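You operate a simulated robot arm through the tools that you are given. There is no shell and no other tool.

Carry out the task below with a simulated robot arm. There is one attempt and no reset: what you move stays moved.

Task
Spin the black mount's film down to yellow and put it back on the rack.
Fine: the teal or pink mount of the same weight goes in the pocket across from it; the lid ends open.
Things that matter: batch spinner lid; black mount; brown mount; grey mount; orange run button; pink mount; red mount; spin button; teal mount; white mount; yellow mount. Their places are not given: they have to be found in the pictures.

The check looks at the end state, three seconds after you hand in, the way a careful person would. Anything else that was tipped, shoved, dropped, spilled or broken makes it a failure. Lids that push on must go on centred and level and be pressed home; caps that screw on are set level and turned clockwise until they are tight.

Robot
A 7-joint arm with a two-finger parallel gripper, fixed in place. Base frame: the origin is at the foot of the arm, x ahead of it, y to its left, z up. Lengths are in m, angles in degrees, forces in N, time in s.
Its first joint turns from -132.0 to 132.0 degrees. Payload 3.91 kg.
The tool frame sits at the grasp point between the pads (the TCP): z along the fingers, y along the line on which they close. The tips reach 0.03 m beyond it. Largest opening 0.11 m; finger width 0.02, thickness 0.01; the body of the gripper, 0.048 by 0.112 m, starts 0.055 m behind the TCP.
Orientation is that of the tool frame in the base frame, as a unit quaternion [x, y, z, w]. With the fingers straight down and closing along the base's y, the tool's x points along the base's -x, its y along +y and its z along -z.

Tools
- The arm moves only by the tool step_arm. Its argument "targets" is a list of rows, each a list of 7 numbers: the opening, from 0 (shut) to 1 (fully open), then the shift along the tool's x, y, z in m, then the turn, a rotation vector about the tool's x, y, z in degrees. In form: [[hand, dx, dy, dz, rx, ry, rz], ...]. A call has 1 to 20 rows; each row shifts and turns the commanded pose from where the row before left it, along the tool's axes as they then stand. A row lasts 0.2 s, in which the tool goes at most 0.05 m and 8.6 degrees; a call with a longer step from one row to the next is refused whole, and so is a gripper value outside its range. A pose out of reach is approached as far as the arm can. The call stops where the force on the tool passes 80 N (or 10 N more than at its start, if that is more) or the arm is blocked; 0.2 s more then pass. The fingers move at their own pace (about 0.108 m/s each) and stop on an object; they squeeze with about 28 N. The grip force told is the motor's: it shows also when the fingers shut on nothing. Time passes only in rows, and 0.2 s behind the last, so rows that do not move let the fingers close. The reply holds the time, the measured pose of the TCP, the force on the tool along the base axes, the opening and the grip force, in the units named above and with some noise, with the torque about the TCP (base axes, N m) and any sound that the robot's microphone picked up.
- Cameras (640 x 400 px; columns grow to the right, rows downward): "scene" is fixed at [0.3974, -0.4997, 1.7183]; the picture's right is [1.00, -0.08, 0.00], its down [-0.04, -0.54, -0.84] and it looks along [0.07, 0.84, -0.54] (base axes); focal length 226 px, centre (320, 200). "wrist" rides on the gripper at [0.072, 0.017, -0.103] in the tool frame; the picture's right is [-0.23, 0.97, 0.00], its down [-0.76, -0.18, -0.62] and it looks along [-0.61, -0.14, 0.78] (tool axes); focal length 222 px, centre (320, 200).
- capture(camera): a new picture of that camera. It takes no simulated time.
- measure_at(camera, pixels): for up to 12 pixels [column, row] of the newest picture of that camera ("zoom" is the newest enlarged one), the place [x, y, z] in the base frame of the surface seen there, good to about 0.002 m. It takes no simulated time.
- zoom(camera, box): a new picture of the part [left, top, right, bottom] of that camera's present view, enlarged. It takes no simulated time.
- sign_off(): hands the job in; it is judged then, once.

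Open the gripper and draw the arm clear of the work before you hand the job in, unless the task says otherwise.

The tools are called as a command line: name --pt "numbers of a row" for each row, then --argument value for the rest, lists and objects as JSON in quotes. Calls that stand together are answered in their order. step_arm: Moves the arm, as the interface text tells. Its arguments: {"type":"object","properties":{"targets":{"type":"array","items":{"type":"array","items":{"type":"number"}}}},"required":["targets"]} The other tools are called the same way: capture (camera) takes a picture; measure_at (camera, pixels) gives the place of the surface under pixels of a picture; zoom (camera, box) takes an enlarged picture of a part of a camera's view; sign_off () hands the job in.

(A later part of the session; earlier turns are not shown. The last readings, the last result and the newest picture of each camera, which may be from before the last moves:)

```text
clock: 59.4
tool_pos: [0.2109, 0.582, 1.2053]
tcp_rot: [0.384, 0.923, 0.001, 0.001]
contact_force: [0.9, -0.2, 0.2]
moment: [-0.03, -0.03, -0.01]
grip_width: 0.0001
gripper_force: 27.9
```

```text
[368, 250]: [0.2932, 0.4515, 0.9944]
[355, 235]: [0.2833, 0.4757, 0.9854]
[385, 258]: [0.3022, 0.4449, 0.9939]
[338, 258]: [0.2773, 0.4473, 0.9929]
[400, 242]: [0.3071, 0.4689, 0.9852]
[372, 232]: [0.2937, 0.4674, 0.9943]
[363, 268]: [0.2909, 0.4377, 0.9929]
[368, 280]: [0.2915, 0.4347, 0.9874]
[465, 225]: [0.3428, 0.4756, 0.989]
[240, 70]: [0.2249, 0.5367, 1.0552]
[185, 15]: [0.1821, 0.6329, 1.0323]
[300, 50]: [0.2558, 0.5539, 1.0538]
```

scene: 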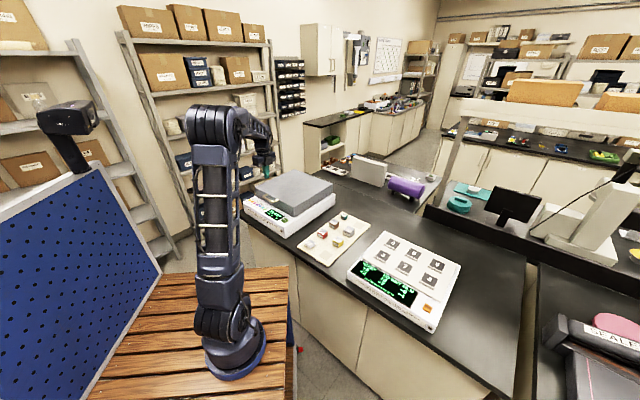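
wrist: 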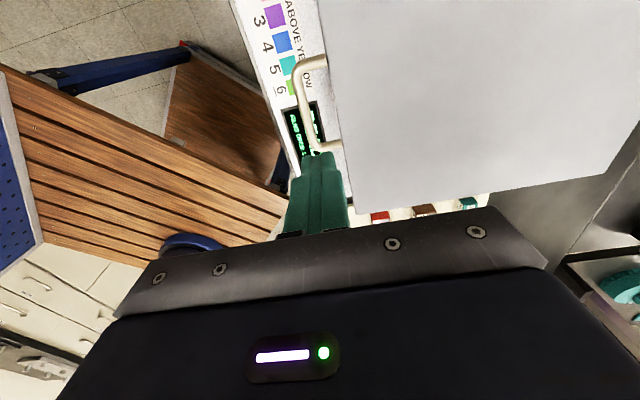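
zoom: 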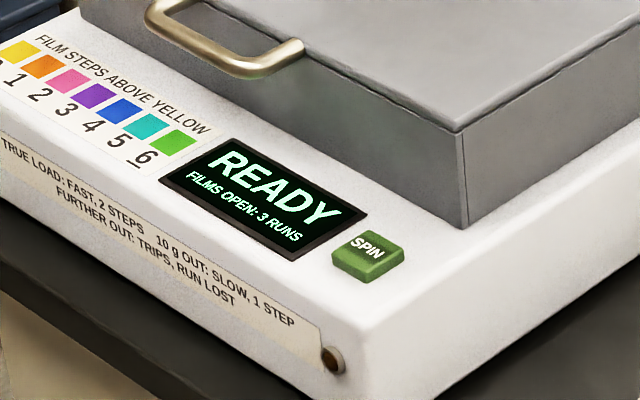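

The SPIN button's top is at (0.293,0.4535,0.994). I'll move over it with the fingers shut and descend to about 1 cm above.

step_arm --pt "0 -0.0373 -0.0082 0 0 0 0" --pt "0 -0.0373 -0.0082 0 0 0 0" --pt "0 -0.0372 -0.0083 0 0 0 0" --pt "0 -0.0372 -0.0083 0 0 0 0" --pt "0 0 0 0.04 0 0 0" --pt "0 0 0 0.04 0 0 0" --pt "0 0 0 0.04 0 0 0" --pt "0 0 0 0.04 0 0 0" --pt "0 0 0 0.01 0 0 0" --pt "0 0 0 0 0 0 0"

capture --camera "wrist"

zoom --camera "scene" --box '[245, 150, 335, 240]'

```text
clock: 61.6
tool_pos: [0.2954, 0.4527, 1.0337]
tcp_rot: [0.384, 0.923, 0.001, 0.001]
contact_force: [-0.2, -0.2, -0.2]
moment: [0.02, 0.01, 0.01]
grip_width: 0.0
gripper_force: 28.1
```

```text
taken
```

wrist: 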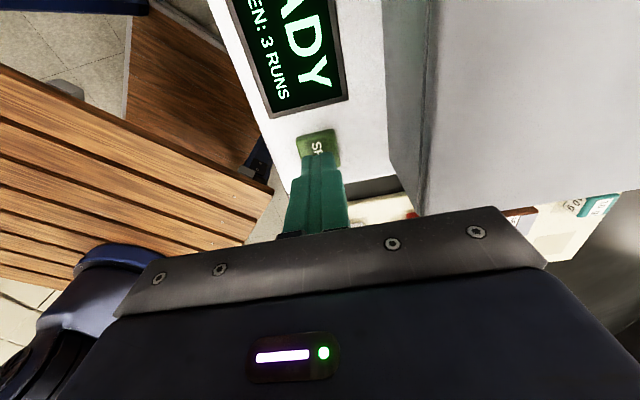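

```text
4.44 times, centred on (290, 195) of scene
```

zoom: 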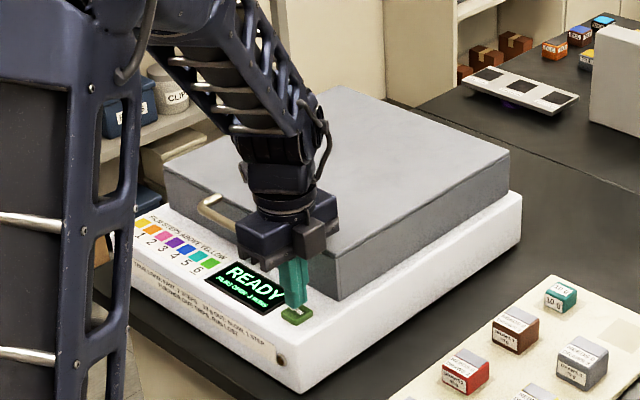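

The fingertips are directly over the button. I'll press down in small steps and watch for force or sound.

step_arm --pt "0 0 0 0.004 0 0 0" --pt "0 0 0 0.004 0 0 0" --pt "0 0 0 0.002 0 0 0" --pt "0 0 0 0 0 0 0"

zoom --camera "scene" --box '[255, 195, 305, 235]'

```text
clock: 62.6
tool_pos: [0.2933, 0.452, 1.0238]
tcp_rot: [0.385, 0.923, 0.0, 0.002]
contact_force: [-1.2, -0.4, -0.2]
moment: [0.01, 0.01, 0.02]
grip_width: 0.0
gripper_force: 28.0
```

```text
10.00 times, centred on (280, 215) of scene
```

zoom: 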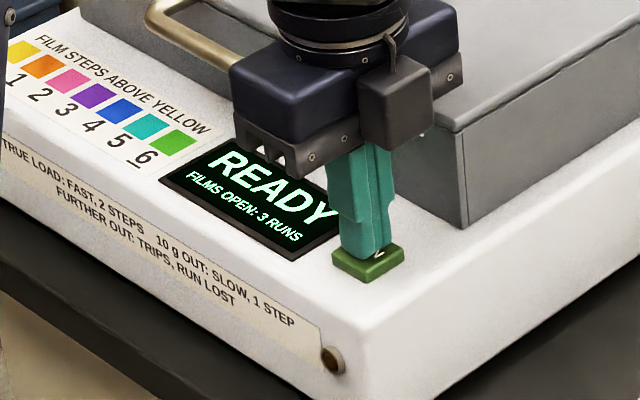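

Just at the surface, still READY. I'll press further by 2 mm at a time.

step_arm --pt "0 0 0 0.002 0 0 0" --pt "0 0 0 0 0 0 0"

zoom --camera "scene" --box '[255, 195, 305, 235]'

```text
clock: 63.2
tool_pos: [0.2937, 0.4516, 1.0208]
tcp_rot: [0.384, 0.923, 0.001, 0.002]
contact_force: [1.7, 1.4, 0.9]
moment: [0.02, 0.02, 0.0]
grip_width: 0.0
gripper_force: 28.0
heard: click
```

```text
10.00 times, centred on (280, 215) of scene
```

zoom: 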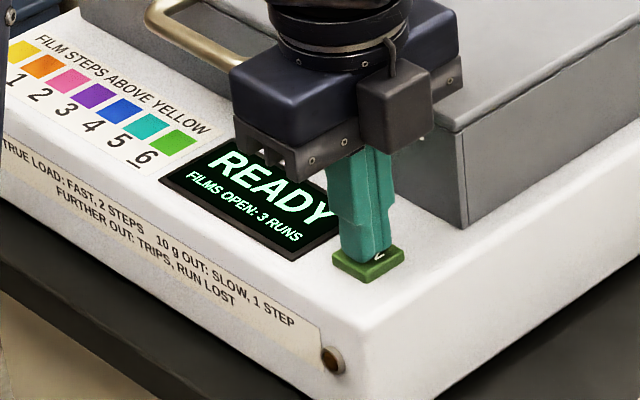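

A click was heard. I'll release the button, rise, and read the display.

step_arm --pt "0 0 0 -0.01 0 0 0" --pt "0 0 0 -0.03 0 0 0" --pt "0 0 0 0 0 0 0"

zoom --camera "scene" --box '[255, 195, 305, 235]'

```text
clock: 64.0
tool_pos: [0.2937, 0.4504, 1.0618]
tcp_rot: [0.384, 0.923, 0.001, 0.001]
contact_force: [-0.5, 0.0, 0.5]
moment: [0.01, 0.03, 0.0]
grip_width: 0.0
gripper_force: 28.1
```

```text
10.00 times, centred on (280, 215) of scene
```

zoom: 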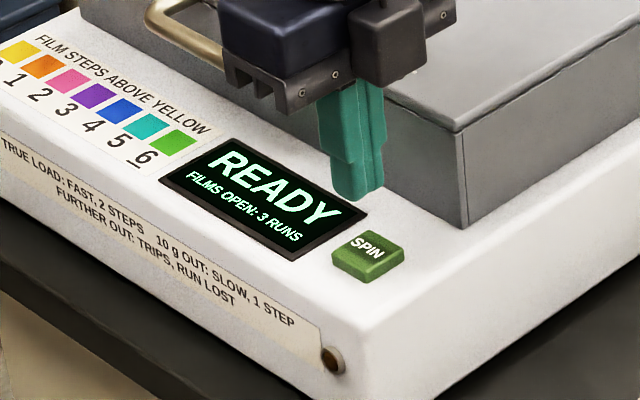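

The display still reads READY, 3 RUNS. I'll wait a couple of seconds to see whether it changes.

step_arm --pt "0 0 0 -0.02 0 0 0" --pt "0 0 0 0 0 0 0" --pt "0 0 0 0 0 0 0" --pt "0 0 0 0 0 0 0" --pt "0 0 0 0 0 0 0" --pt "0 0 0 0 0 0 0" --pt "0 0 0 0 0 0 0" --pt "0 0 0 0 0 0 0"

zoom --camera "scene" --box '[255, 195, 305, 235]'

```text
clock: 65.8
tool_pos: [0.293, 0.4512, 1.0818]
tcp_rot: [0.384, 0.923, 0.001, 0.001]
contact_force: [-0.5, 0.0, 0.6]
moment: [0.02, 0.02, 0.0]
grip_width: 0.0
gripper_force: 28.1
```

```text
10.00 times, centred on (280, 215) of scene
```

zoom: 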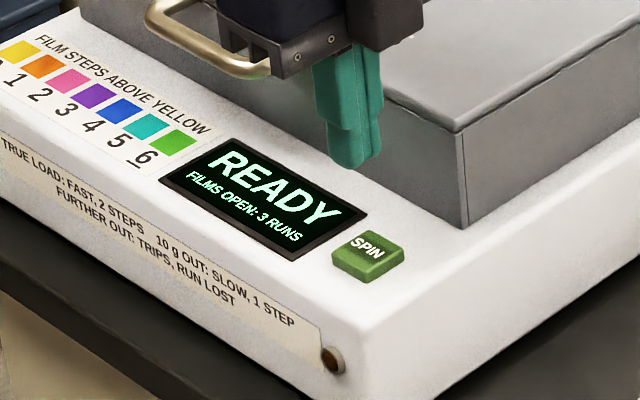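

No run has registered, so that click was probably only partial button travel. I'll press again, deeper in 1–2 mm steps, watching the display.

step_arm --pt "0 0 0.001 0.03 0 0 0" --pt "0 0 0 0.02 0 0 0" --pt "0 0 0 0.008 0 0 0" --pt "0 0 0 0 0 0 0"

step_arm --pt "0 0 0 0.002 0 0 0" --pt "0 0 0 0.001 0 0 0" --pt "0 0 0 0 0 0 0"

zoom --camera "scene" --box '[255, 195, 305, 235]'

```text
clock: 66.8
tool_pos: [0.2942, 0.4528, 1.0222]
tcp_rot: [0.385, 0.923, 0.0, 0.001]
contact_force: [-0.7, -0.2, -0.2]
moment: [0.03, 0.01, 0.03]
grip_width: 0.0
gripper_force: 28.4
```

```text
clock: 67.6
tool_pos: [0.2948, 0.4523, 1.0212]
tcp_rot: [0.384, 0.923, 0.0, 0.001]
contact_force: [-0.5, 1.8, 3.3]
moment: [0.05, 0.04, -0.04]
grip_width: 0.0002
gripper_force: 27.8
heard: click
```

```text
10.00 times, centred on (280, 215) of scene
```

zoom: 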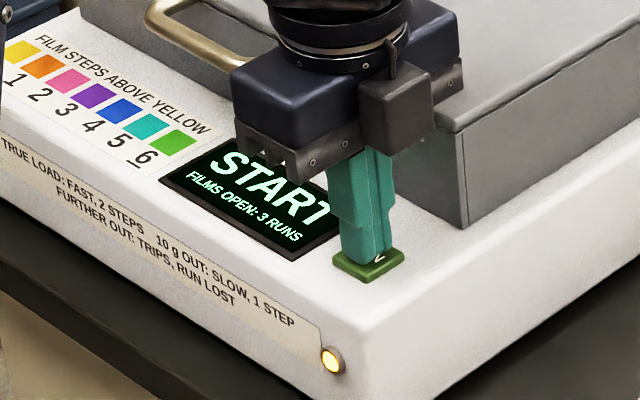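

The display now shows START and the lamp is lit. I'll release the button, rise clear, and wait out the run.

step_arm --pt "0 0 0 -0.01 0 0 0" --pt "0 0 0 -0.04 0 0 0" --pt "0 0 0 -0.04 0 0 0" --pt "0 0 0 -0.04 0 0 0" --pt "0 0 0 0 0 0 0" --pt "0 0 0 0 0 0 0"

zoom --camera "scene" --box '[255, 195, 305, 235]'

step_arm --pt "0 0 0 0 0 0 0" --pt "0 0 0 0 0 0 0" --pt "0 0 0 0 0 0 0" --pt "0 0 0 0 0 0 0" --pt "0 0 0 0 0 0 0" --pt "0 0 0 0 0 0 0" --pt "0 0 0 0 0 0 0" --pt "0 0 0 0 0 0 0" --pt "0 0 0 0 0 0 0" --pt "0 0 0 0 0 0 0" --pt "0 0 0 0 0 0 0" --pt "0 0 0 0 0 0 0" --pt "0 0 0 0 0 0 0" --pt "0 0 0 0 0 0 0" --pt "0 0 0 0 0 0 0"

zoom --camera "scene" --box '[255, 195, 305, 235]'

```text
clock: 69.0
tool_pos: [0.2961, 0.4539, 1.1501]
tcp_rot: [0.385, 0.923, 0.001, 0.001]
contact_force: [0.7, -0.3, -0.2]
moment: [0.0, 0.02, -0.03]
grip_width: 0.0001
gripper_force: 28.0
```

```text
10.00 times, centred on (280, 215) of scene
```

zoom: 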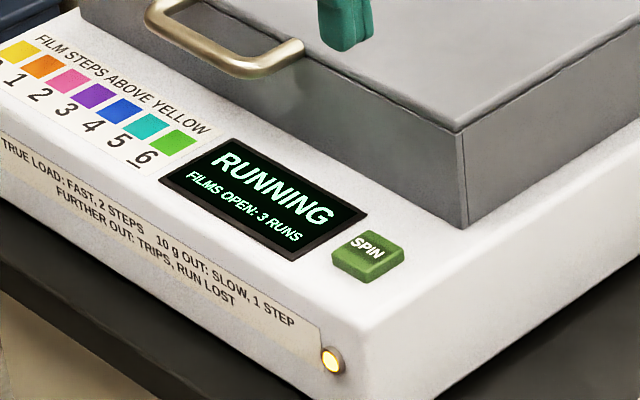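

```text
clock: 72.2
tool_pos: [0.2951, 0.4536, 1.1494]
tcp_rot: [0.384, 0.923, 0.001, 0.001]
contact_force: [-0.5, 0.2, -0.7]
moment: [0.01, -0.01, -0.01]
grip_width: 0.0003
gripper_force: 27.7
```

```text
10.00 times, centred on (280, 215) of scene
```

zoom: 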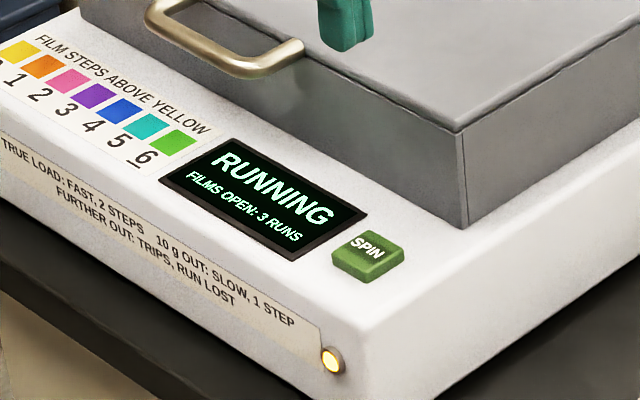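

It's RUNNING, so I'll keep waiting.

step_arm --pt "0 0 0 0 0 0 0" --pt "0 0 0 0 0 0 0" --pt "0 0 0 0 0 0 0" --pt "0 0 0 0 0 0 0" --pt "0 0 0 0 0 0 0" --pt "0 0 0 0 0 0 0" --pt "0 0 0 0 0 0 0" --pt "0 0 0 0 0 0 0" --pt "0 0 0 0 0 0 0" --pt "0 0 0 0 0 0 0" --pt "0 0 0 0 0 0 0" --pt "0 0 0 0 0 0 0" --pt "0 0 0 0 0 0 0" --pt "0 0 0 0 0 0 0" --pt "0 0 0 0 0 0 0" --pt "0 0 0 0 0 0 0" --pt "0 0 0 0 0 0 0" --pt "0 0 0 0 0 0 0" --pt "0 0 0 0 0 0 0" --pt "0 0 0 0 0 0 0"

zoom --camera "scene" --box '[255, 195, 305, 235]'

```text
clock: 76.4
tool_pos: [0.2954, 0.4539, 1.1511]
tcp_rot: [0.384, 0.923, 0.001, 0.002]
contact_force: [-0.2, -0.6, -0.4]
moment: [-0.02, 0.01, -0.01]
grip_width: 0.0
gripper_force: 27.6
```

```text
10.00 times, centred on (280, 215) of scene
```

zoom: 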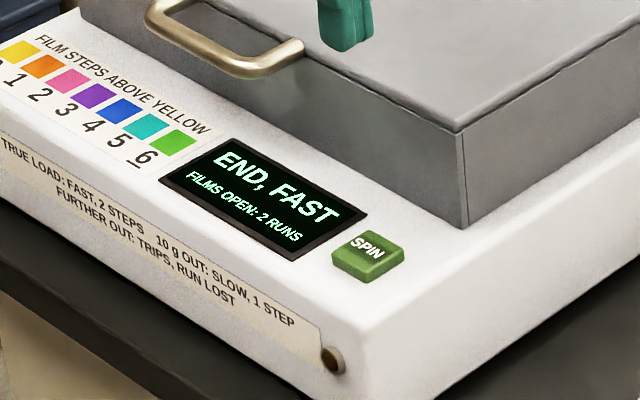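

The display says END, FAST with 2 runs left, so the film should have dropped 2 steps to yellow. I'll move above the handle bar (u=-0.26, v≈0.545) to grasp it and open the lid.

step_arm --pt "0.26 0.038 -0.005 -0.01 0 0 0" --pt "0.26 0.038 -0.01 0 0 0 0" --pt "0.26 0.037 -0.01 0 0 0 0" --pt "0.26 0.037 0 0 0 0 0" --pt "0.26 0 0 0 0 0 0"

capture --camera "wrist"

zoom --camera "wrist" --box '[250, 40, 430, 220]'

```text
clock: 77.6
tool_pos: [0.1714, 0.5423, 1.1612]
tcp_rot: [0.385, 0.923, 0.001, 0.002]
contact_force: [-0.9, -0.7, 0.3]
moment: [-0.01, 0.02, -0.02]
grip_width: 0.0282
gripper_force: 0.0
```

```text
taken
```

wrist: 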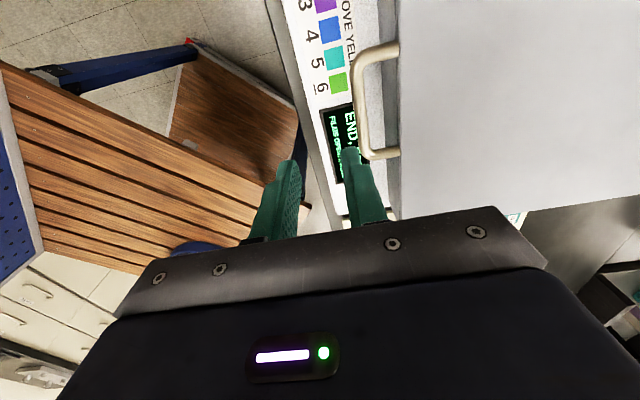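

```text
2.22 times, centred on (340, 130) of wrist
```

zoom: 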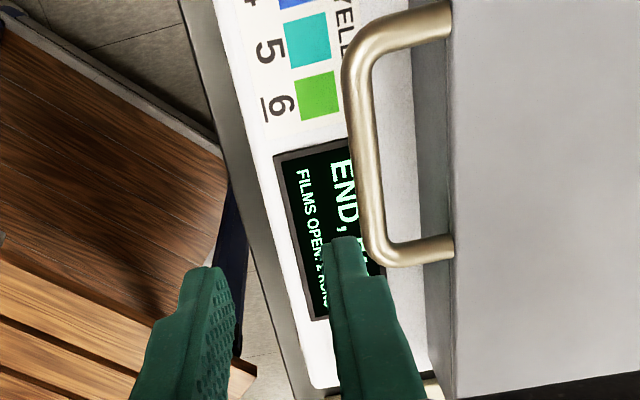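

The handle is clear in view around (367,105). I'll measure the bar, legs, and lid edge.

measure_at --camera "zoom" --pixels '[[362, 120], [368, 160], [374, 200], [420, 25], [430, 248], [455, 150], [440, 26], [445, 245], [350, 120], [380, 160]]'

```text
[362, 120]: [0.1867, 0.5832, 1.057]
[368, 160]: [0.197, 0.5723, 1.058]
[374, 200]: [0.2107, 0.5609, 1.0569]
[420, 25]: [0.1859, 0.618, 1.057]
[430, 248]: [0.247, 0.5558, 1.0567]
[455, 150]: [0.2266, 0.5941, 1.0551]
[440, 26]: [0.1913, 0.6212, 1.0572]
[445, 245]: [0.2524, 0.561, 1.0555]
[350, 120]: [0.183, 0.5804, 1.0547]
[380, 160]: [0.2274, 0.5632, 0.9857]
```

The bar centre is at (u=-0.262, v=0.5447, z=1.0525) and the hinge computes to (v=0.918, z=1.0425). I'll shift 4 cm in v and descend so the fingers straddle the bar.

step_arm --pt "0.26 0 0.02 0 0 0 0" --pt "0.26 0 0.02 0 0 0 0" --pt "0.26 0 0 0.03 0 0 0" --pt "0.26 0 0 0.02 0 0 0" --pt "0.26 0 0 0 0 0 0"

capture --camera "wrist"

zoom --camera "wrist" --box '[250, 80, 410, 220]'

```text
clock: 78.8
tool_pos: [0.2006, 0.5699, 1.1108]
tcp_rot: [0.385, 0.923, 0.0, 0.001]
contact_force: [0.5, 0.5, 0.6]
moment: [0.01, 0.03, 0.0]
grip_width: 0.0285
gripper_force: 0.1
```

```text
taken
```

wrist: 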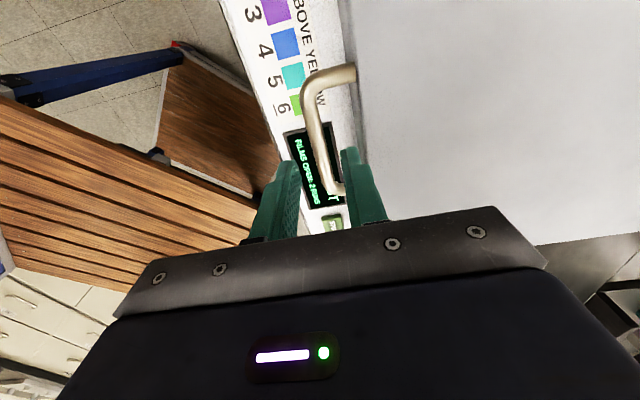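

```text
2.86 times, centred on (330, 150) of wrist
```

zoom: 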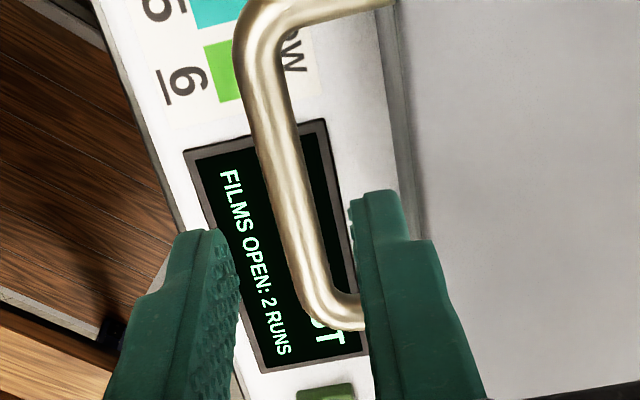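

The fingers are aligned on either side of the bar. I'll descend 4.3 cm, check for contact, then close.

step_arm --pt "0.26 0 0 0.015 0 0 0" --pt "0.26 0 0 0.015 0 0 0" --pt "0.26 0 0 0.013 0 0 0" --pt "0.26 0 0 0 0 0 0"

step_arm --pt "0.14 0 0 0 0 0 0" --pt "0 0 0 0 0 0 0" --pt "0 0 0 0 0 0 0" --pt "0 0 0 0 0 0 0"

```text
clock: 79.8
tool_pos: [0.2011, 0.57, 1.0673]
tcp_rot: [0.385, 0.923, 0.0, 0.001]
contact_force: [-1.2, 0.7, 0.0]
moment: [-0.02, 0.0, 0.0]
grip_width: 0.0286
gripper_force: 0.1
```

```text
clock: 80.8
tool_pos: [0.2, 0.5703, 1.068]
tcp_rot: [0.384, 0.923, 0.0, 0.001]
contact_force: [-3.0, -4.8, -1.0]
moment: [-0.18, -0.06, 0.91]
grip_width: 0.0116
gripper_force: 44.9
```

Gripped (0.0116 m). I'll lift along the opening arc, first 8° slowly, and check the forces.

step_arm --pt "0 0 0.0008 -0.013 0 0 0" --pt "0 0 0.0008 -0.0131 0 0 0" --pt "0 0 0.0017 -0.0129 0 0 0" --pt "0 0 0.0017 -0.0129 0 0 0" --pt "0 0 0 0 0 0 0"

zoom --camera "scene" --box '[235, 120, 345, 235]'

```text
clock: 82.0
tool_pos: [0.2011, 0.573, 1.1189]
tcp_rot: [0.383, 0.924, 0.001, 0.002]
contact_force: [-18.5, -10.8, 3.4]
moment: [0.08, 0.6, 0.79]
grip_width: 0.0118
gripper_force: 45.5
```

```text
3.48 times, centred on (290, 178) of scene
```

zoom: 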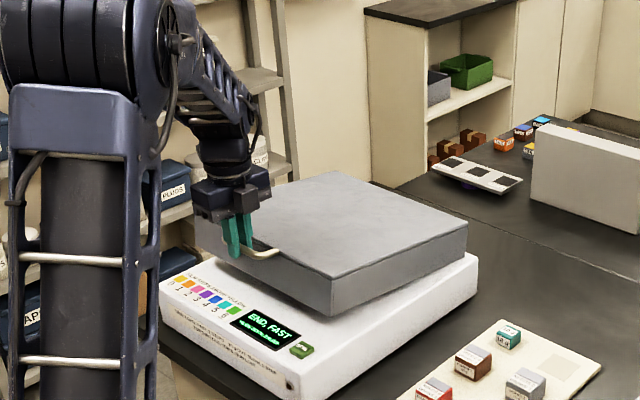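

The lid is rising. There's about 20 N outward radial load, so I'll bias 1.5 mm outward and go on 12° more.

step_arm --pt "0 0 -0.0015 0 0 0 0" --pt "0 0 0.0024 -0.0128 0 0 0" --pt "0 0 0.0025 -0.0128 0 0 0" --pt "0 0 0.0033 -0.0126 0 0 0" --pt "0 0 0.0034 -0.0126 0 0 0" --pt "0 0 0.0042 -0.0123 0 0 0" --pt "0 0 0.0042 -0.0123 0 0 0" --pt "0 0 0 0 0 0 0"

```text
clock: 83.8
tool_pos: [0.2165, 0.586, 1.193]
tcp_rot: [0.384, 0.923, 0.0, 0.001]
contact_force: [10.4, 18.6, -8.3]
moment: [0.41, -0.06, 0.88]
grip_width: 0.0118
gripper_force: 44.9
```

Now the load is reversed (I'm ~2 mm outside), so I'll drop the bias and carry on to about 50°.

step_arm --pt "0 0 0.002 0 0 0 0" --pt "0 0 0.0052 -0.012 0 0 0" --pt "0 0 0.0053 -0.0119 0 0 0" --pt "0 0 0.006 -0.0116 0 0 0" --pt "0 0 0.006 -0.0115 0 0 0" --pt "0 0 0.0068 -0.0112 0 0 0" --pt "0 0 0.0069 -0.0111 0 0 0" --pt "0 0 0 0 0 0 0"

zoom --camera "scene" --box '[235, 100, 345, 235]'

```text
clock: 85.6
tool_pos: [0.2418, 0.6109, 1.2629]
tcp_rot: [0.383, 0.924, 0.002, 0.0]
contact_force: [-21.3, -17.1, 17.3]
moment: [-0.17, 0.55, 0.76]
grip_width: 0.012
gripper_force: 44.6
```

```text
2.96 times, centred on (290, 168) of scene
```

zoom: 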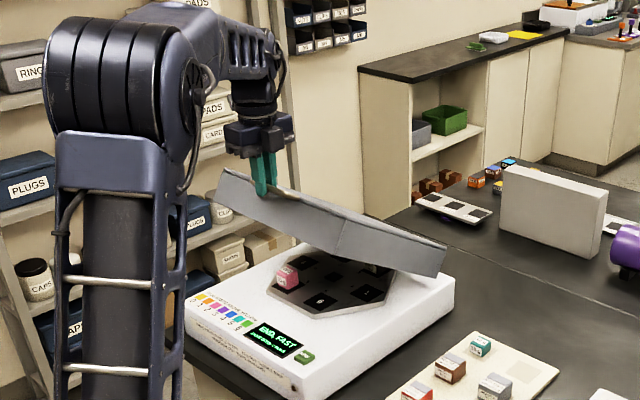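

Radial load is outward again at ~30 N, so the effective radius is slightly smaller (≈0.362). I'll relieve 3 mm outward and go on 12° with the reduced radius.

step_arm --pt "0 0 -0.0025 -0.0016 0 0 0" --pt "0 0 0.0073 -0.0104 0 0 0" --pt "0 0 0.0074 -0.0103 0 0 0" --pt "0 0 0.008 -0.0099 0 0 0" --pt "0 0 0.0081 -0.0098 0 0 0" --pt "0 0 0 0 0 0 0"

```text
clock: 87.0
tool_pos: [0.2635, 0.6333, 1.305]
tcp_rot: [0.384, 0.923, 0.0, 0.001]
contact_force: [-8.6, 8.1, 0.4]
moment: [0.24, 0.28, 0.76]
grip_width: 0.0117
gripper_force: 44.6
```

The load is now near zero at about 49°. I'll loosen to a narrow cage, confirm the lid holds, and then tilt the tool 45° about the bar for the upper part of the swing.

step_arm --pt "0.15 0 0 0 0 0 0" --pt "0.22 0 0 0 0 0 0" --pt "0.22 0 0 0 0 0 0"

step_arm --pt "0.22 0 -0.002 0 -7.5 0 0" --pt "0.22 0 -0.002 0 -7.5 0 0" --pt "0.22 0 0 0 0 0 0"

zoom --camera "scene" --box '[235, 100, 345, 235]'

```text
clock: 87.8
tool_pos: [0.2637, 0.6327, 1.3064]
tcp_rot: [0.385, 0.923, 0.001, 0.001]
contact_force: [-0.5, 0.2, 0.2]
moment: [0.02, -0.02, -0.01]
grip_width: 0.0242
gripper_force: 0.1
```

```text
clock: 88.6
tool_pos: [0.2597, 0.6306, 1.3066]
tcp_rot: [0.381, 0.915, 0.121, 0.051]
contact_force: [-0.2, 1.0, 0.4]
moment: [-0.03, 0.02, -0.02]
grip_width: 0.0244
gripper_force: 0.1
```

```text
2.96 times, centred on (290, 168) of scene
```

zoom: 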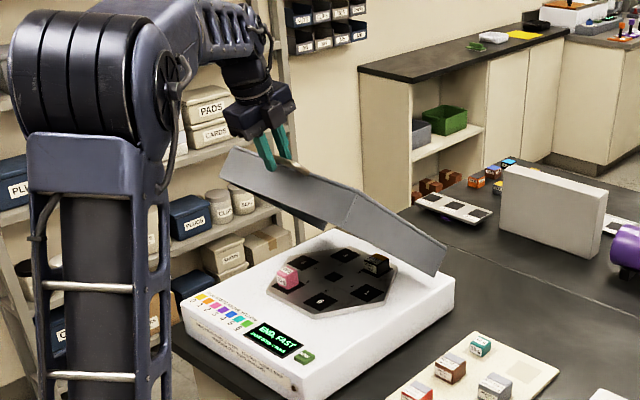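

The lid holds by itself with no load. I'll finish the tilt and then re-check the bar within the cage.

step_arm --pt "0.22 0 -0.002 0 -7.5 0 0" --pt "0.22 0 -0.002 0 -7.5 0 0" --pt "0.22 0 -0.002 0 -7.5 0 0" --pt "0.22 0 -0.002 0 -7.5 0 0" --pt "0.22 0 0 0 0 0 0"

capture --camera "wrist"

zoom --camera "wrist" --box '[230, 60, 410, 220]'

```text
clock: 89.8
tool_pos: [0.2548, 0.624, 1.3032]
tcp_rot: [0.355, 0.852, 0.355, 0.147]
contact_force: [0.8, -0.3, 0.9]
moment: [-0.01, -0.01, 0.01]
grip_width: 0.0242
gripper_force: 0.0
```

```text
taken
```

wrist: 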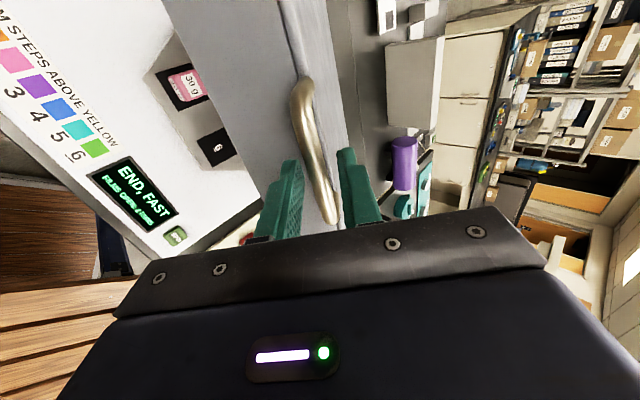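

```text
2.50 times, centred on (320, 140) of wrist
```

zoom: 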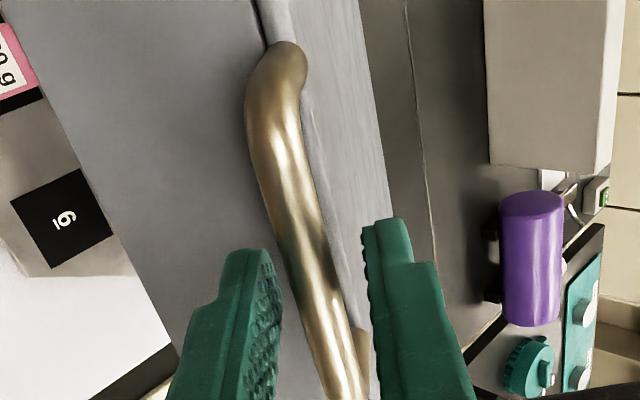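

The bar sits inside the cage. I'll push along the arc with the front finger to about 33°, then check.

step_arm --pt "0.22 0 0.0127 -0.0002 0 0 0" --pt "0.22 0 0.0127 -0.0003 0 0 0" --pt "0.22 0 0.0127 0.0006 0 0 0" --pt "0.22 0 0.0128 0.0006 0 0 0" --pt "0.22 0 0.0126 0.0015 0 0 0" --pt "0.22 0 0.0126 0.0015 0 0 0" --pt "0.22 0 0.0125 0.0024 0 0 0" --pt "0.22 0 0.0125 0.0024 0 0 0" --pt "0.22 0 0 0 0 0 0"

zoom --camera "wrist" --box '[230, 60, 410, 220]'

zoom --camera "scene" --box '[235, 100, 345, 235]'

```text
clock: 91.8
tool_pos: [0.308, 0.6792, 1.3695]
tcp_rot: [0.355, 0.853, 0.354, 0.148]
contact_force: [0.0, -0.7, -1.0]
moment: [-0.03, -0.01, 0.02]
grip_width: 0.0242
gripper_force: 0.0
```

```text
2.50 times, centred on (320, 140) of wrist
```

zoom: 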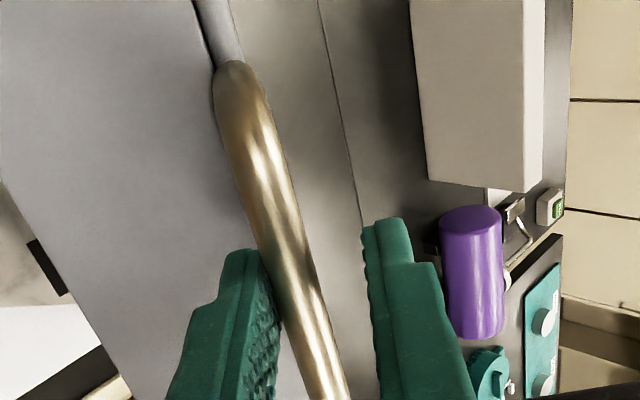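

```text
2.96 times, centred on (290, 168) of scene
```

zoom: 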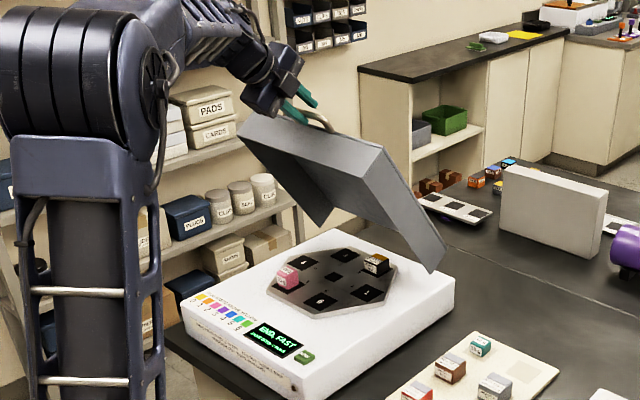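

The lid follows smoothly with no load. Continuing to about 9°.

step_arm --pt "0.22 0 0.0123 0.0032 0 0 0" --pt "0.22 0 0.0123 0.0033 0 0 0" --pt "0.22 0 0.012 0.004 0 0 0" --pt "0.22 0 0.0121 0.0041 0 0 0" --pt "0.22 0 0.0118 0.0049 0 0 0" --pt "0.22 0 0.0118 0.005 0 0 0" --pt "0.22 0 0.0114 0.0057 0 0 0" --pt "0.22 0 0.0114 0.0058 0 0 0" --pt "0.22 0 0.0109 0.0065 0 0 0" --pt "0.22 0 0.0109 0.0066 0 0 0" --pt "0.22 0 0.0104 0.0072 0 0 0" --pt "0.22 0 0.0105 0.0072 0 0 0" --pt "0.22 0 0 0 0 0 0"

zoom --camera "wrist" --box '[230, 60, 410, 220]'

zoom --camera "scene" --box '[235, 100, 345, 235]'

```text
clock: 94.6
tool_pos: [0.4093, 0.779, 1.4216]
tcp_rot: [0.354, 0.853, 0.354, 0.148]
contact_force: [0.2, -0.6, -0.1]
moment: [-0.03, -0.01, 0.05]
grip_width: 0.0244
gripper_force: 0.0
```

```text
2.50 times, centred on (320, 140) of wrist
```

zoom: 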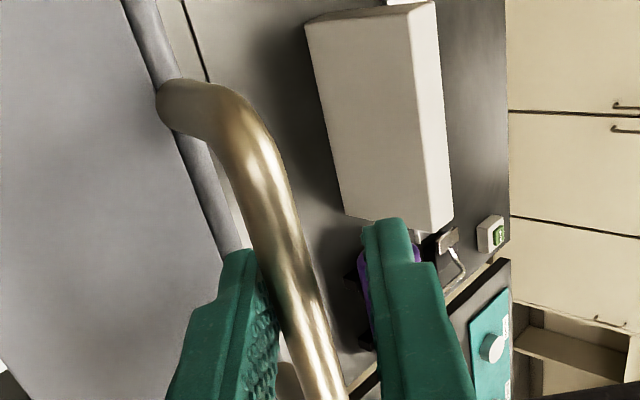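

```text
2.96 times, centred on (290, 168) of scene
```

zoom: 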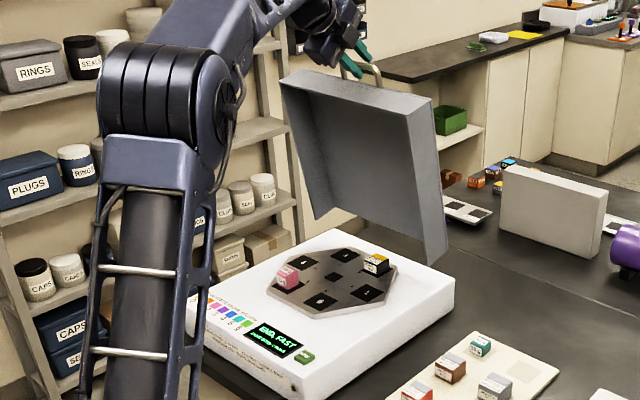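

Black's film now looks yellow. I'll continue to vertical and on until it meets the stop.

step_arm --pt "0.22 0 0.01 0.008 0 0 0" --pt "0.22 0 0.0099 0.0081 0 0 0" --pt "0.22 0 0.0093 0.0086 0 0 0" --pt "0.22 0 0.0094 0.0087 0 0 0" --pt "0.22 0 0.0067 0.0067 0 0 0" --pt "0.22 0 0 0 0 0 0"

zoom --camera "wrist" --box '[230, 60, 410, 220]'

zoom --camera "scene" --box '[235, 100, 345, 235]'

```text
clock: 96.0
tool_pos: [0.4541, 0.8225, 1.4259]
tcp_rot: [0.355, 0.853, 0.354, 0.148]
contact_force: [-0.7, 1.1, -1.0]
moment: [0.0, 0.01, 0.02]
grip_width: 0.024
gripper_force: 0.3
```

```text
2.50 times, centred on (320, 140) of wrist
```

zoom: 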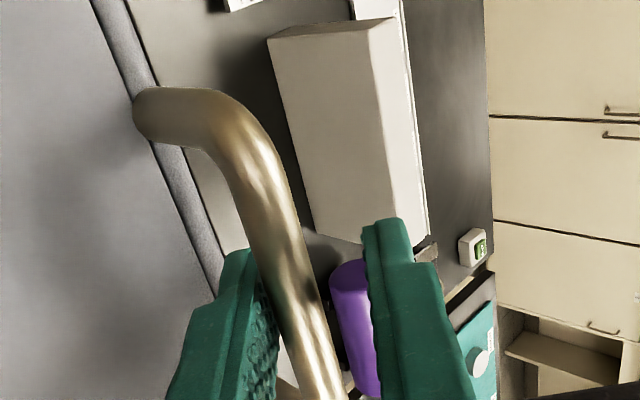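

```text
2.96 times, centred on (290, 168) of scene
```

zoom: 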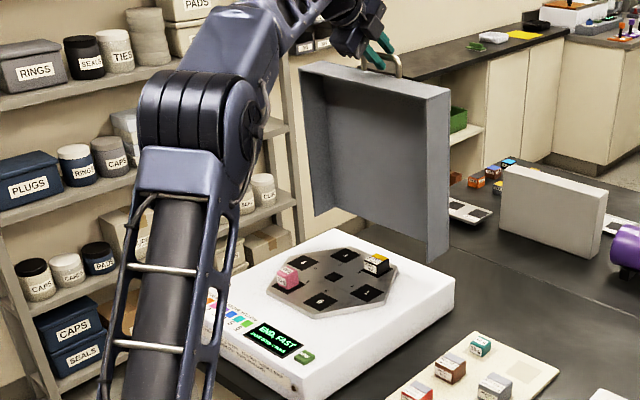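

About 2 cm short of the original open position. I'll push further in small steps until the stop is felt.

step_arm --pt "0.22 0 0.006 0.006 0 0 0" --pt "0.22 0 0.006 0.006 0 0 0" --pt "0.22 0 0.003 0.003 0 0 0" --pt "0.22 0 0 0 0 0 0"

step_arm --pt "0.22 0 0.002 0.002 0 0 0" --pt "0.22 0 0.002 0.002 0 0 0" --pt "0.22 0 0 0 0 0 0"

zoom --camera "scene" --box '[275, 110, 347, 200]'

measure_at --camera "zoom" --pixels '[[400, 100], [392, 335], [214, 60], [222, 265]]'

```text
clock: 97.0
tool_pos: [0.47, 0.8372, 1.4254]
tcp_rot: [0.355, 0.853, 0.353, 0.148]
contact_force: [0.1, -0.6, -0.4]
moment: [0.0, 0.0, -0.05]
grip_width: 0.0247
gripper_force: 0.4
```

```text
clock: 97.8
tool_pos: [0.4729, 0.8416, 1.4254]
tcp_rot: [0.355, 0.853, 0.354, 0.148]
contact_force: [-0.3, -0.5, -0.1]
moment: [0.0, -0.02, -0.01]
grip_width: 0.0242
gripper_force: 0.2
```

```text
4.44 times, centred on (311, 155) of scene
```

zoom: 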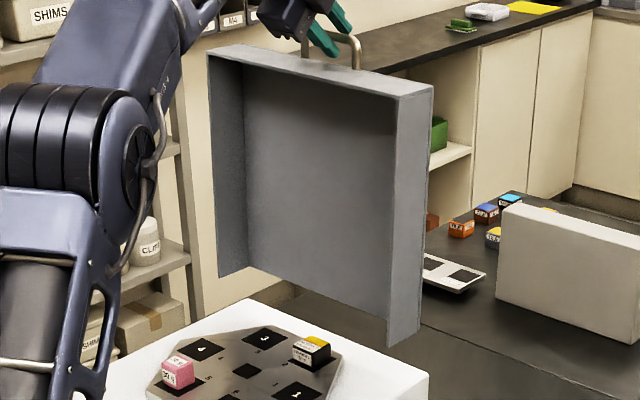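

```text
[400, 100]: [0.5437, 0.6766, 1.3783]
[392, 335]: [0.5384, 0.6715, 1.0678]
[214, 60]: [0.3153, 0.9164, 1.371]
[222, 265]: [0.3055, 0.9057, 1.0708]
```

The lid is back at its original open pose, and the black mount's film is yellow. I'll withdraw along the tool axis, back away from the lid, and return to tool-down.

step_arm --pt "0.22 0 -0.003 -0.01 0 0 0" --pt "0.22 0 0 -0.02 0 0 0" --pt "0.22 0 0 -0.035 0 0 0" --pt "0.22 0 0 -0.04 0 0 0" --pt "0.3 0 -0.028 -0.028 0 0 0" --pt "0.3 0 -0.028 -0.028 0 0 0" --pt "0.3 0 -0.028 -0.028 0 0 0" --pt "0.3 0 -0.028 -0.028 0 0 0" --pt "0.3 0 -0.028 -0.028 0 0 0" --pt "0.3 0 -0.028 0.028 0 0 0" --pt "0.3 0 -0.028 0.028 0 0 0" --pt "0.3 0 0 0 0 0 0"

step_arm --pt "0.3 0 0 0 7.5 0 0" --pt "0.3 0 0 0 7.5 0 0" --pt "0.3 0 0 0 7.5 0 0" --pt "0.3 0 0 0 7.5 0 0" --pt "0.3 0 0 0 7.5 0 0" --pt "0.3 0 0 0 7.5 0 0" --pt "0.3 0 0 0 0 0 0"

step_arm --pt "0.5 0 0 0 0 0 -7.5" --pt "0.5 0 0 0 0 0 -7.5" --pt "0.5 0 0 0 0 0 -7.5" --pt "0.5 0 0 0 0 0 -7.5" --pt "0.5 0 0 0 0 0 -7.5" --pt "0.5 0 0 0 0 0 -7.5" --pt "0.5 0 0 0 0 0 -7.5" --pt "0.5 0 0 0 0 0 -7.5" --pt "0.5 0 0 0 0 0 -7.5" --pt "0.5 0 0 0 0 0 -7.5" --pt "0.5 0 0 0 0 0 -7.5" --pt "0.5 0 0 0 0 0 -7.5" --pt "0.5 0 0 0 0 0 0"

capture --camera "scene"

capture --camera "wrist"

```text
clock: 100.4
tool_pos: [0.2764, 0.6466, 1.4154]
tcp_rot: [0.355, 0.853, 0.353, 0.147]
contact_force: [0.7, -0.5, -0.2]
moment: [-0.02, 0.01, -0.04]
grip_width: 0.0329
gripper_force: 0.1
```

```text
clock: 102.0
tool_pos: [0.2782, 0.6482, 1.4165]
tcp_rot: [0.384, 0.923, 0.0, 0.001]
contact_force: [-1.3, -0.2, -0.5]
moment: [-0.04, 0.01, -0.01]
grip_width: 0.0329
gripper_force: 0.1
```

```text
clock: 104.8
tool_pos: [0.2773, 0.6478, 1.4172]
tcp_rot: [-0.382, 0.924, 0.0, 0.001]
contact_force: [0.5, 0.1, 0.3]
moment: [-0.02, -0.02, 0.01]
grip_width: 0.0549
gripper_force: 0.1
```

```text
taken
```

scene: 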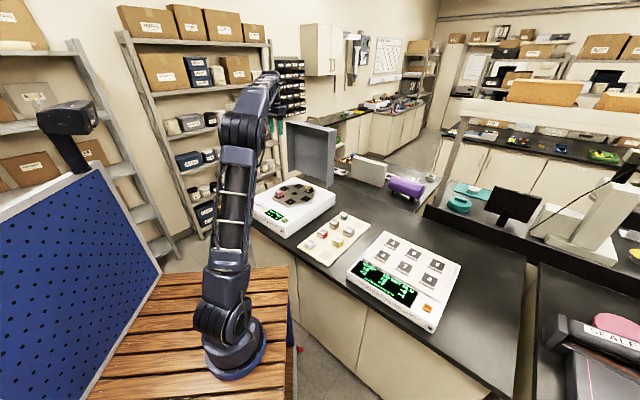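

```text
taken
```

wrist: 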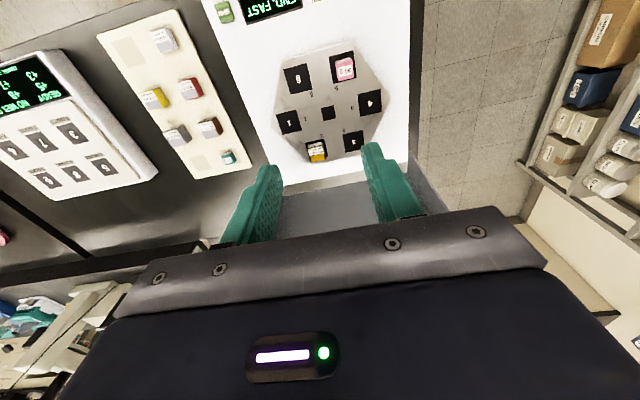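

The lid is open and undisturbed. I'll zoom on the rotor to confirm the film colour and measure the black mount.

zoom --camera "wrist" --box '[285, 125, 345, 170]'

zoom --camera "scene" --box '[270, 170, 325, 210]'

measure_at --camera "zoom" --pixels '[[430, 125], [470, 145], [480, 125], [420, 165]]'

```text
8.89 times, centred on (315, 148) of wrist
```

zoom: 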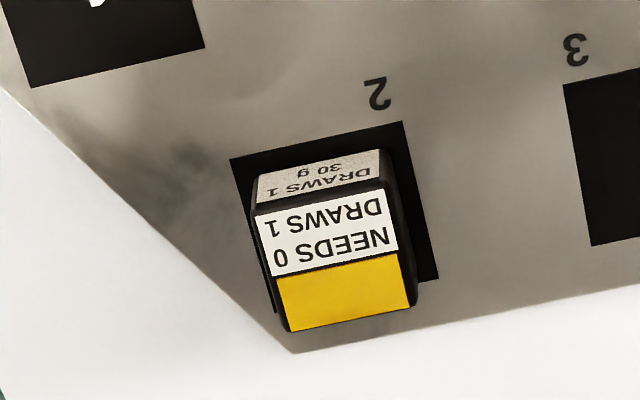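

```text
10.00 times, centred on (298, 190) of scene
```

zoom: 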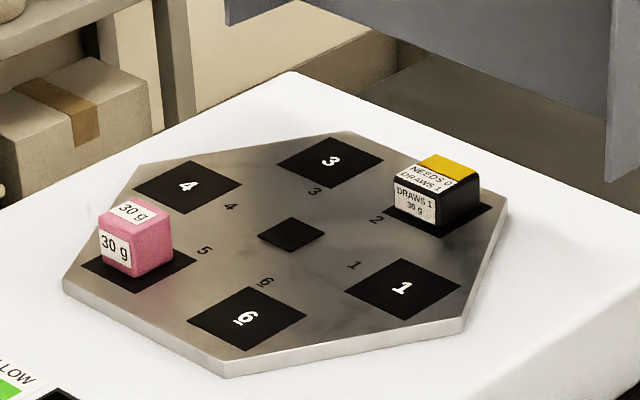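

```text
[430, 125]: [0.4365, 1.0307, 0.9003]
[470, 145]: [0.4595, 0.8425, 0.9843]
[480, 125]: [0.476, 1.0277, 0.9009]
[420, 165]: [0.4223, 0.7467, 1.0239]
```

The film is yellow and the mount reads 30 g. I'll measure the black mount's top corners in the wrist view.

zoom --camera "wrist" --box '[285, 125, 345, 170]'

measure_at --camera "zoom" --pixels '[[258, 215], [382, 185], [408, 300], [290, 325], [333, 255], [250, 180], [240, 165], [400, 130], [435, 275], [270, 300]]'

```text
8.89 times, centred on (315, 148) of wrist
```

zoom: 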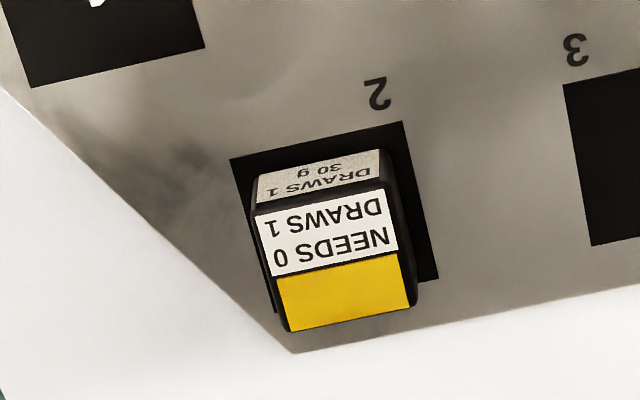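

```text
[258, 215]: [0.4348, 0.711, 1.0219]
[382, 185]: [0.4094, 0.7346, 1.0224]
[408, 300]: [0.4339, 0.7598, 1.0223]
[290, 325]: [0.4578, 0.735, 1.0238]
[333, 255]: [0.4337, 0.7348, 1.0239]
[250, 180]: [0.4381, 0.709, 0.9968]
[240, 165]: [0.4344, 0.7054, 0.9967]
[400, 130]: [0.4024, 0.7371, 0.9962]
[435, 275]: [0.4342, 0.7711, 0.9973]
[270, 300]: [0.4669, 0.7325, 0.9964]
```

The black mount's top centre is (0.434,0.735,1.0235), about 36 mm square. I'll descend in front of the lid to z≈1.12, then move over the mount.

step_arm --pt "0.5 0 0 0.0425 0 0 0" --pt "0.5 0 0 0.0425 0 0 0" --pt "0.5 0 0 0.0425 0 0 0" --pt "0.5 0 0 0.0425 0 0 0" --pt "0.5 0 0 0.0425 0 0 0" --pt "0.5 0 0 0.0425 0 0 0" --pt "0.5 0 0 0.0425 0 0 0" --pt "0.5 -0.0345 -0.0098 0 0 0 0" --pt "0.5 -0.0345 -0.0098 0 0 0 0" --pt "0.5 -0.0345 -0.0098 0 0 0 0" --pt "0.5 -0.0345 -0.0098 0 0 0 0" --pt "0.5 -0.0345 -0.0098 0 0 0 0" --pt "0.5 0 0 0 0 0 0"

capture --camera "wrist"

capture --camera "scene"

```text
clock: 107.6
tool_pos: [0.4367, 0.7384, 1.1203]
tcp_rot: [-0.381, 0.925, -0.001, 0.001]
contact_force: [-1.0, -0.4, 0.2]
moment: [-0.05, -0.01, -0.02]
grip_width: 0.055
gripper_force: 0.1
```

```text
taken
```

wrist: 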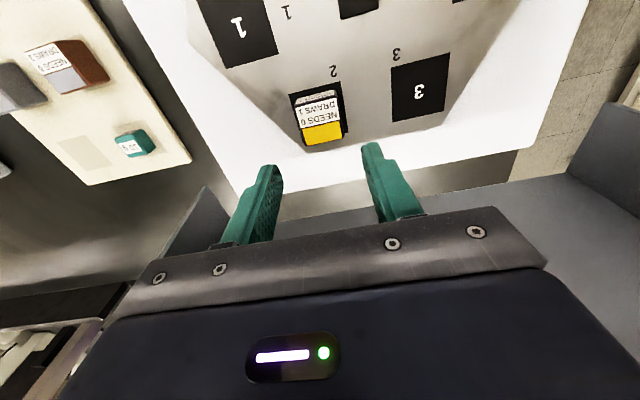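

```text
taken
```

scene: 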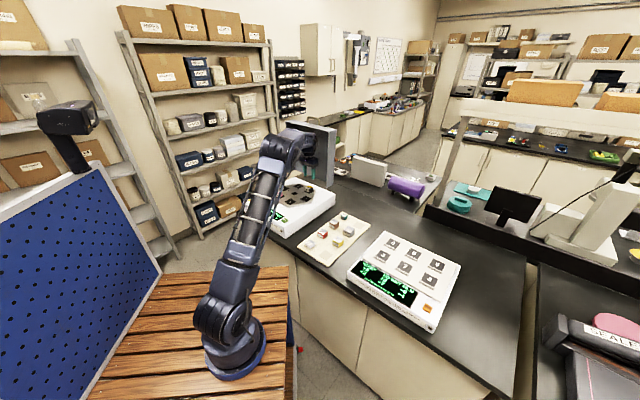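

I'm nearly above it, with the mount at (322,118). I'll re-measure its top from here for the final alignment.

zoom --camera "wrist" --box '[270, 70, 370, 160]'

measure_at --camera "wrist" --pixels '[[300, 108], [334, 103], [340, 135], [307, 143], [321, 123]]'

```text
4.44 times, centred on (320, 115) of wrist
```

zoom: 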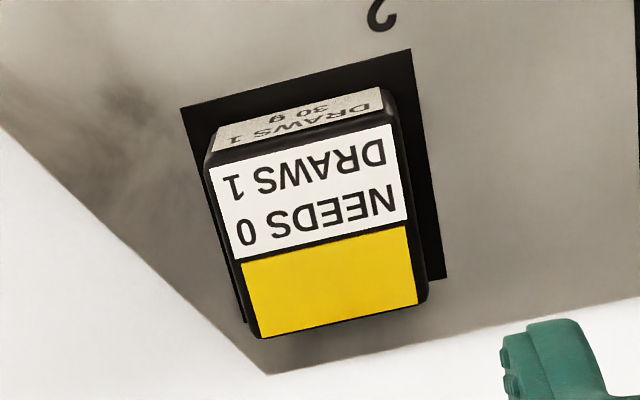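

```text
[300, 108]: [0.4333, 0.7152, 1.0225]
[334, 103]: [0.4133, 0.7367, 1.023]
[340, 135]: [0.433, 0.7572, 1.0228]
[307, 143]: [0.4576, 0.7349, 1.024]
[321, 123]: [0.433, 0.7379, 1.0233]
```

The centre is confirmed at (0.434,0.736). I'll correct 3.5 mm and descend to z≈1.034.

step_arm --pt "0.5 0.0035 0 0.03 0 0 0" --pt "0.5 0 0 0.03 0 0 0" --pt "0.5 0 0 0.02 0 0 0" --pt "0.5 0 0 0.007 0 0 0" --pt "0.5 0 0 0 0 0 0"

capture --camera "wrist"

zoom --camera "wrist" --box '[230, 100, 410, 220]'

```text
clock: 108.8
tool_pos: [0.4331, 0.7338, 1.0331]
tcp_rot: [-0.382, 0.924, 0.0, 0.001]
contact_force: [-1.0, -0.7, 0.4]
moment: [-0.02, -0.01, -0.02]
grip_width: 0.0548
gripper_force: 0.1
```

```text
taken
```

wrist: 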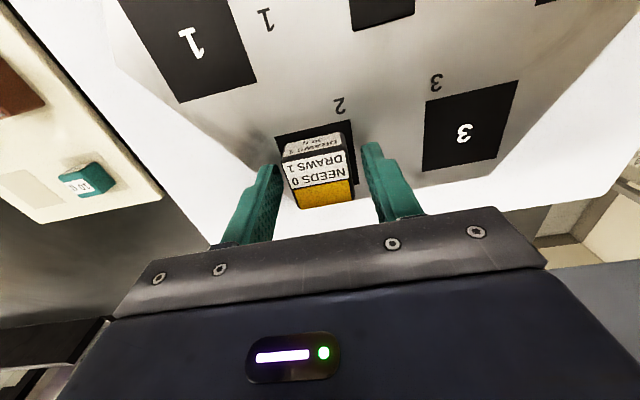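

```text
3.33 times, centred on (320, 160) of wrist
```

zoom: 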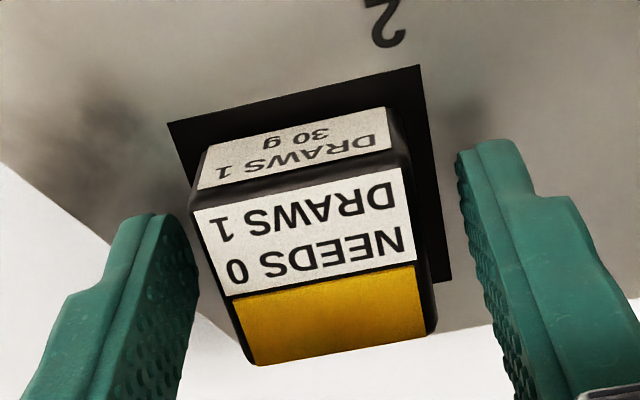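

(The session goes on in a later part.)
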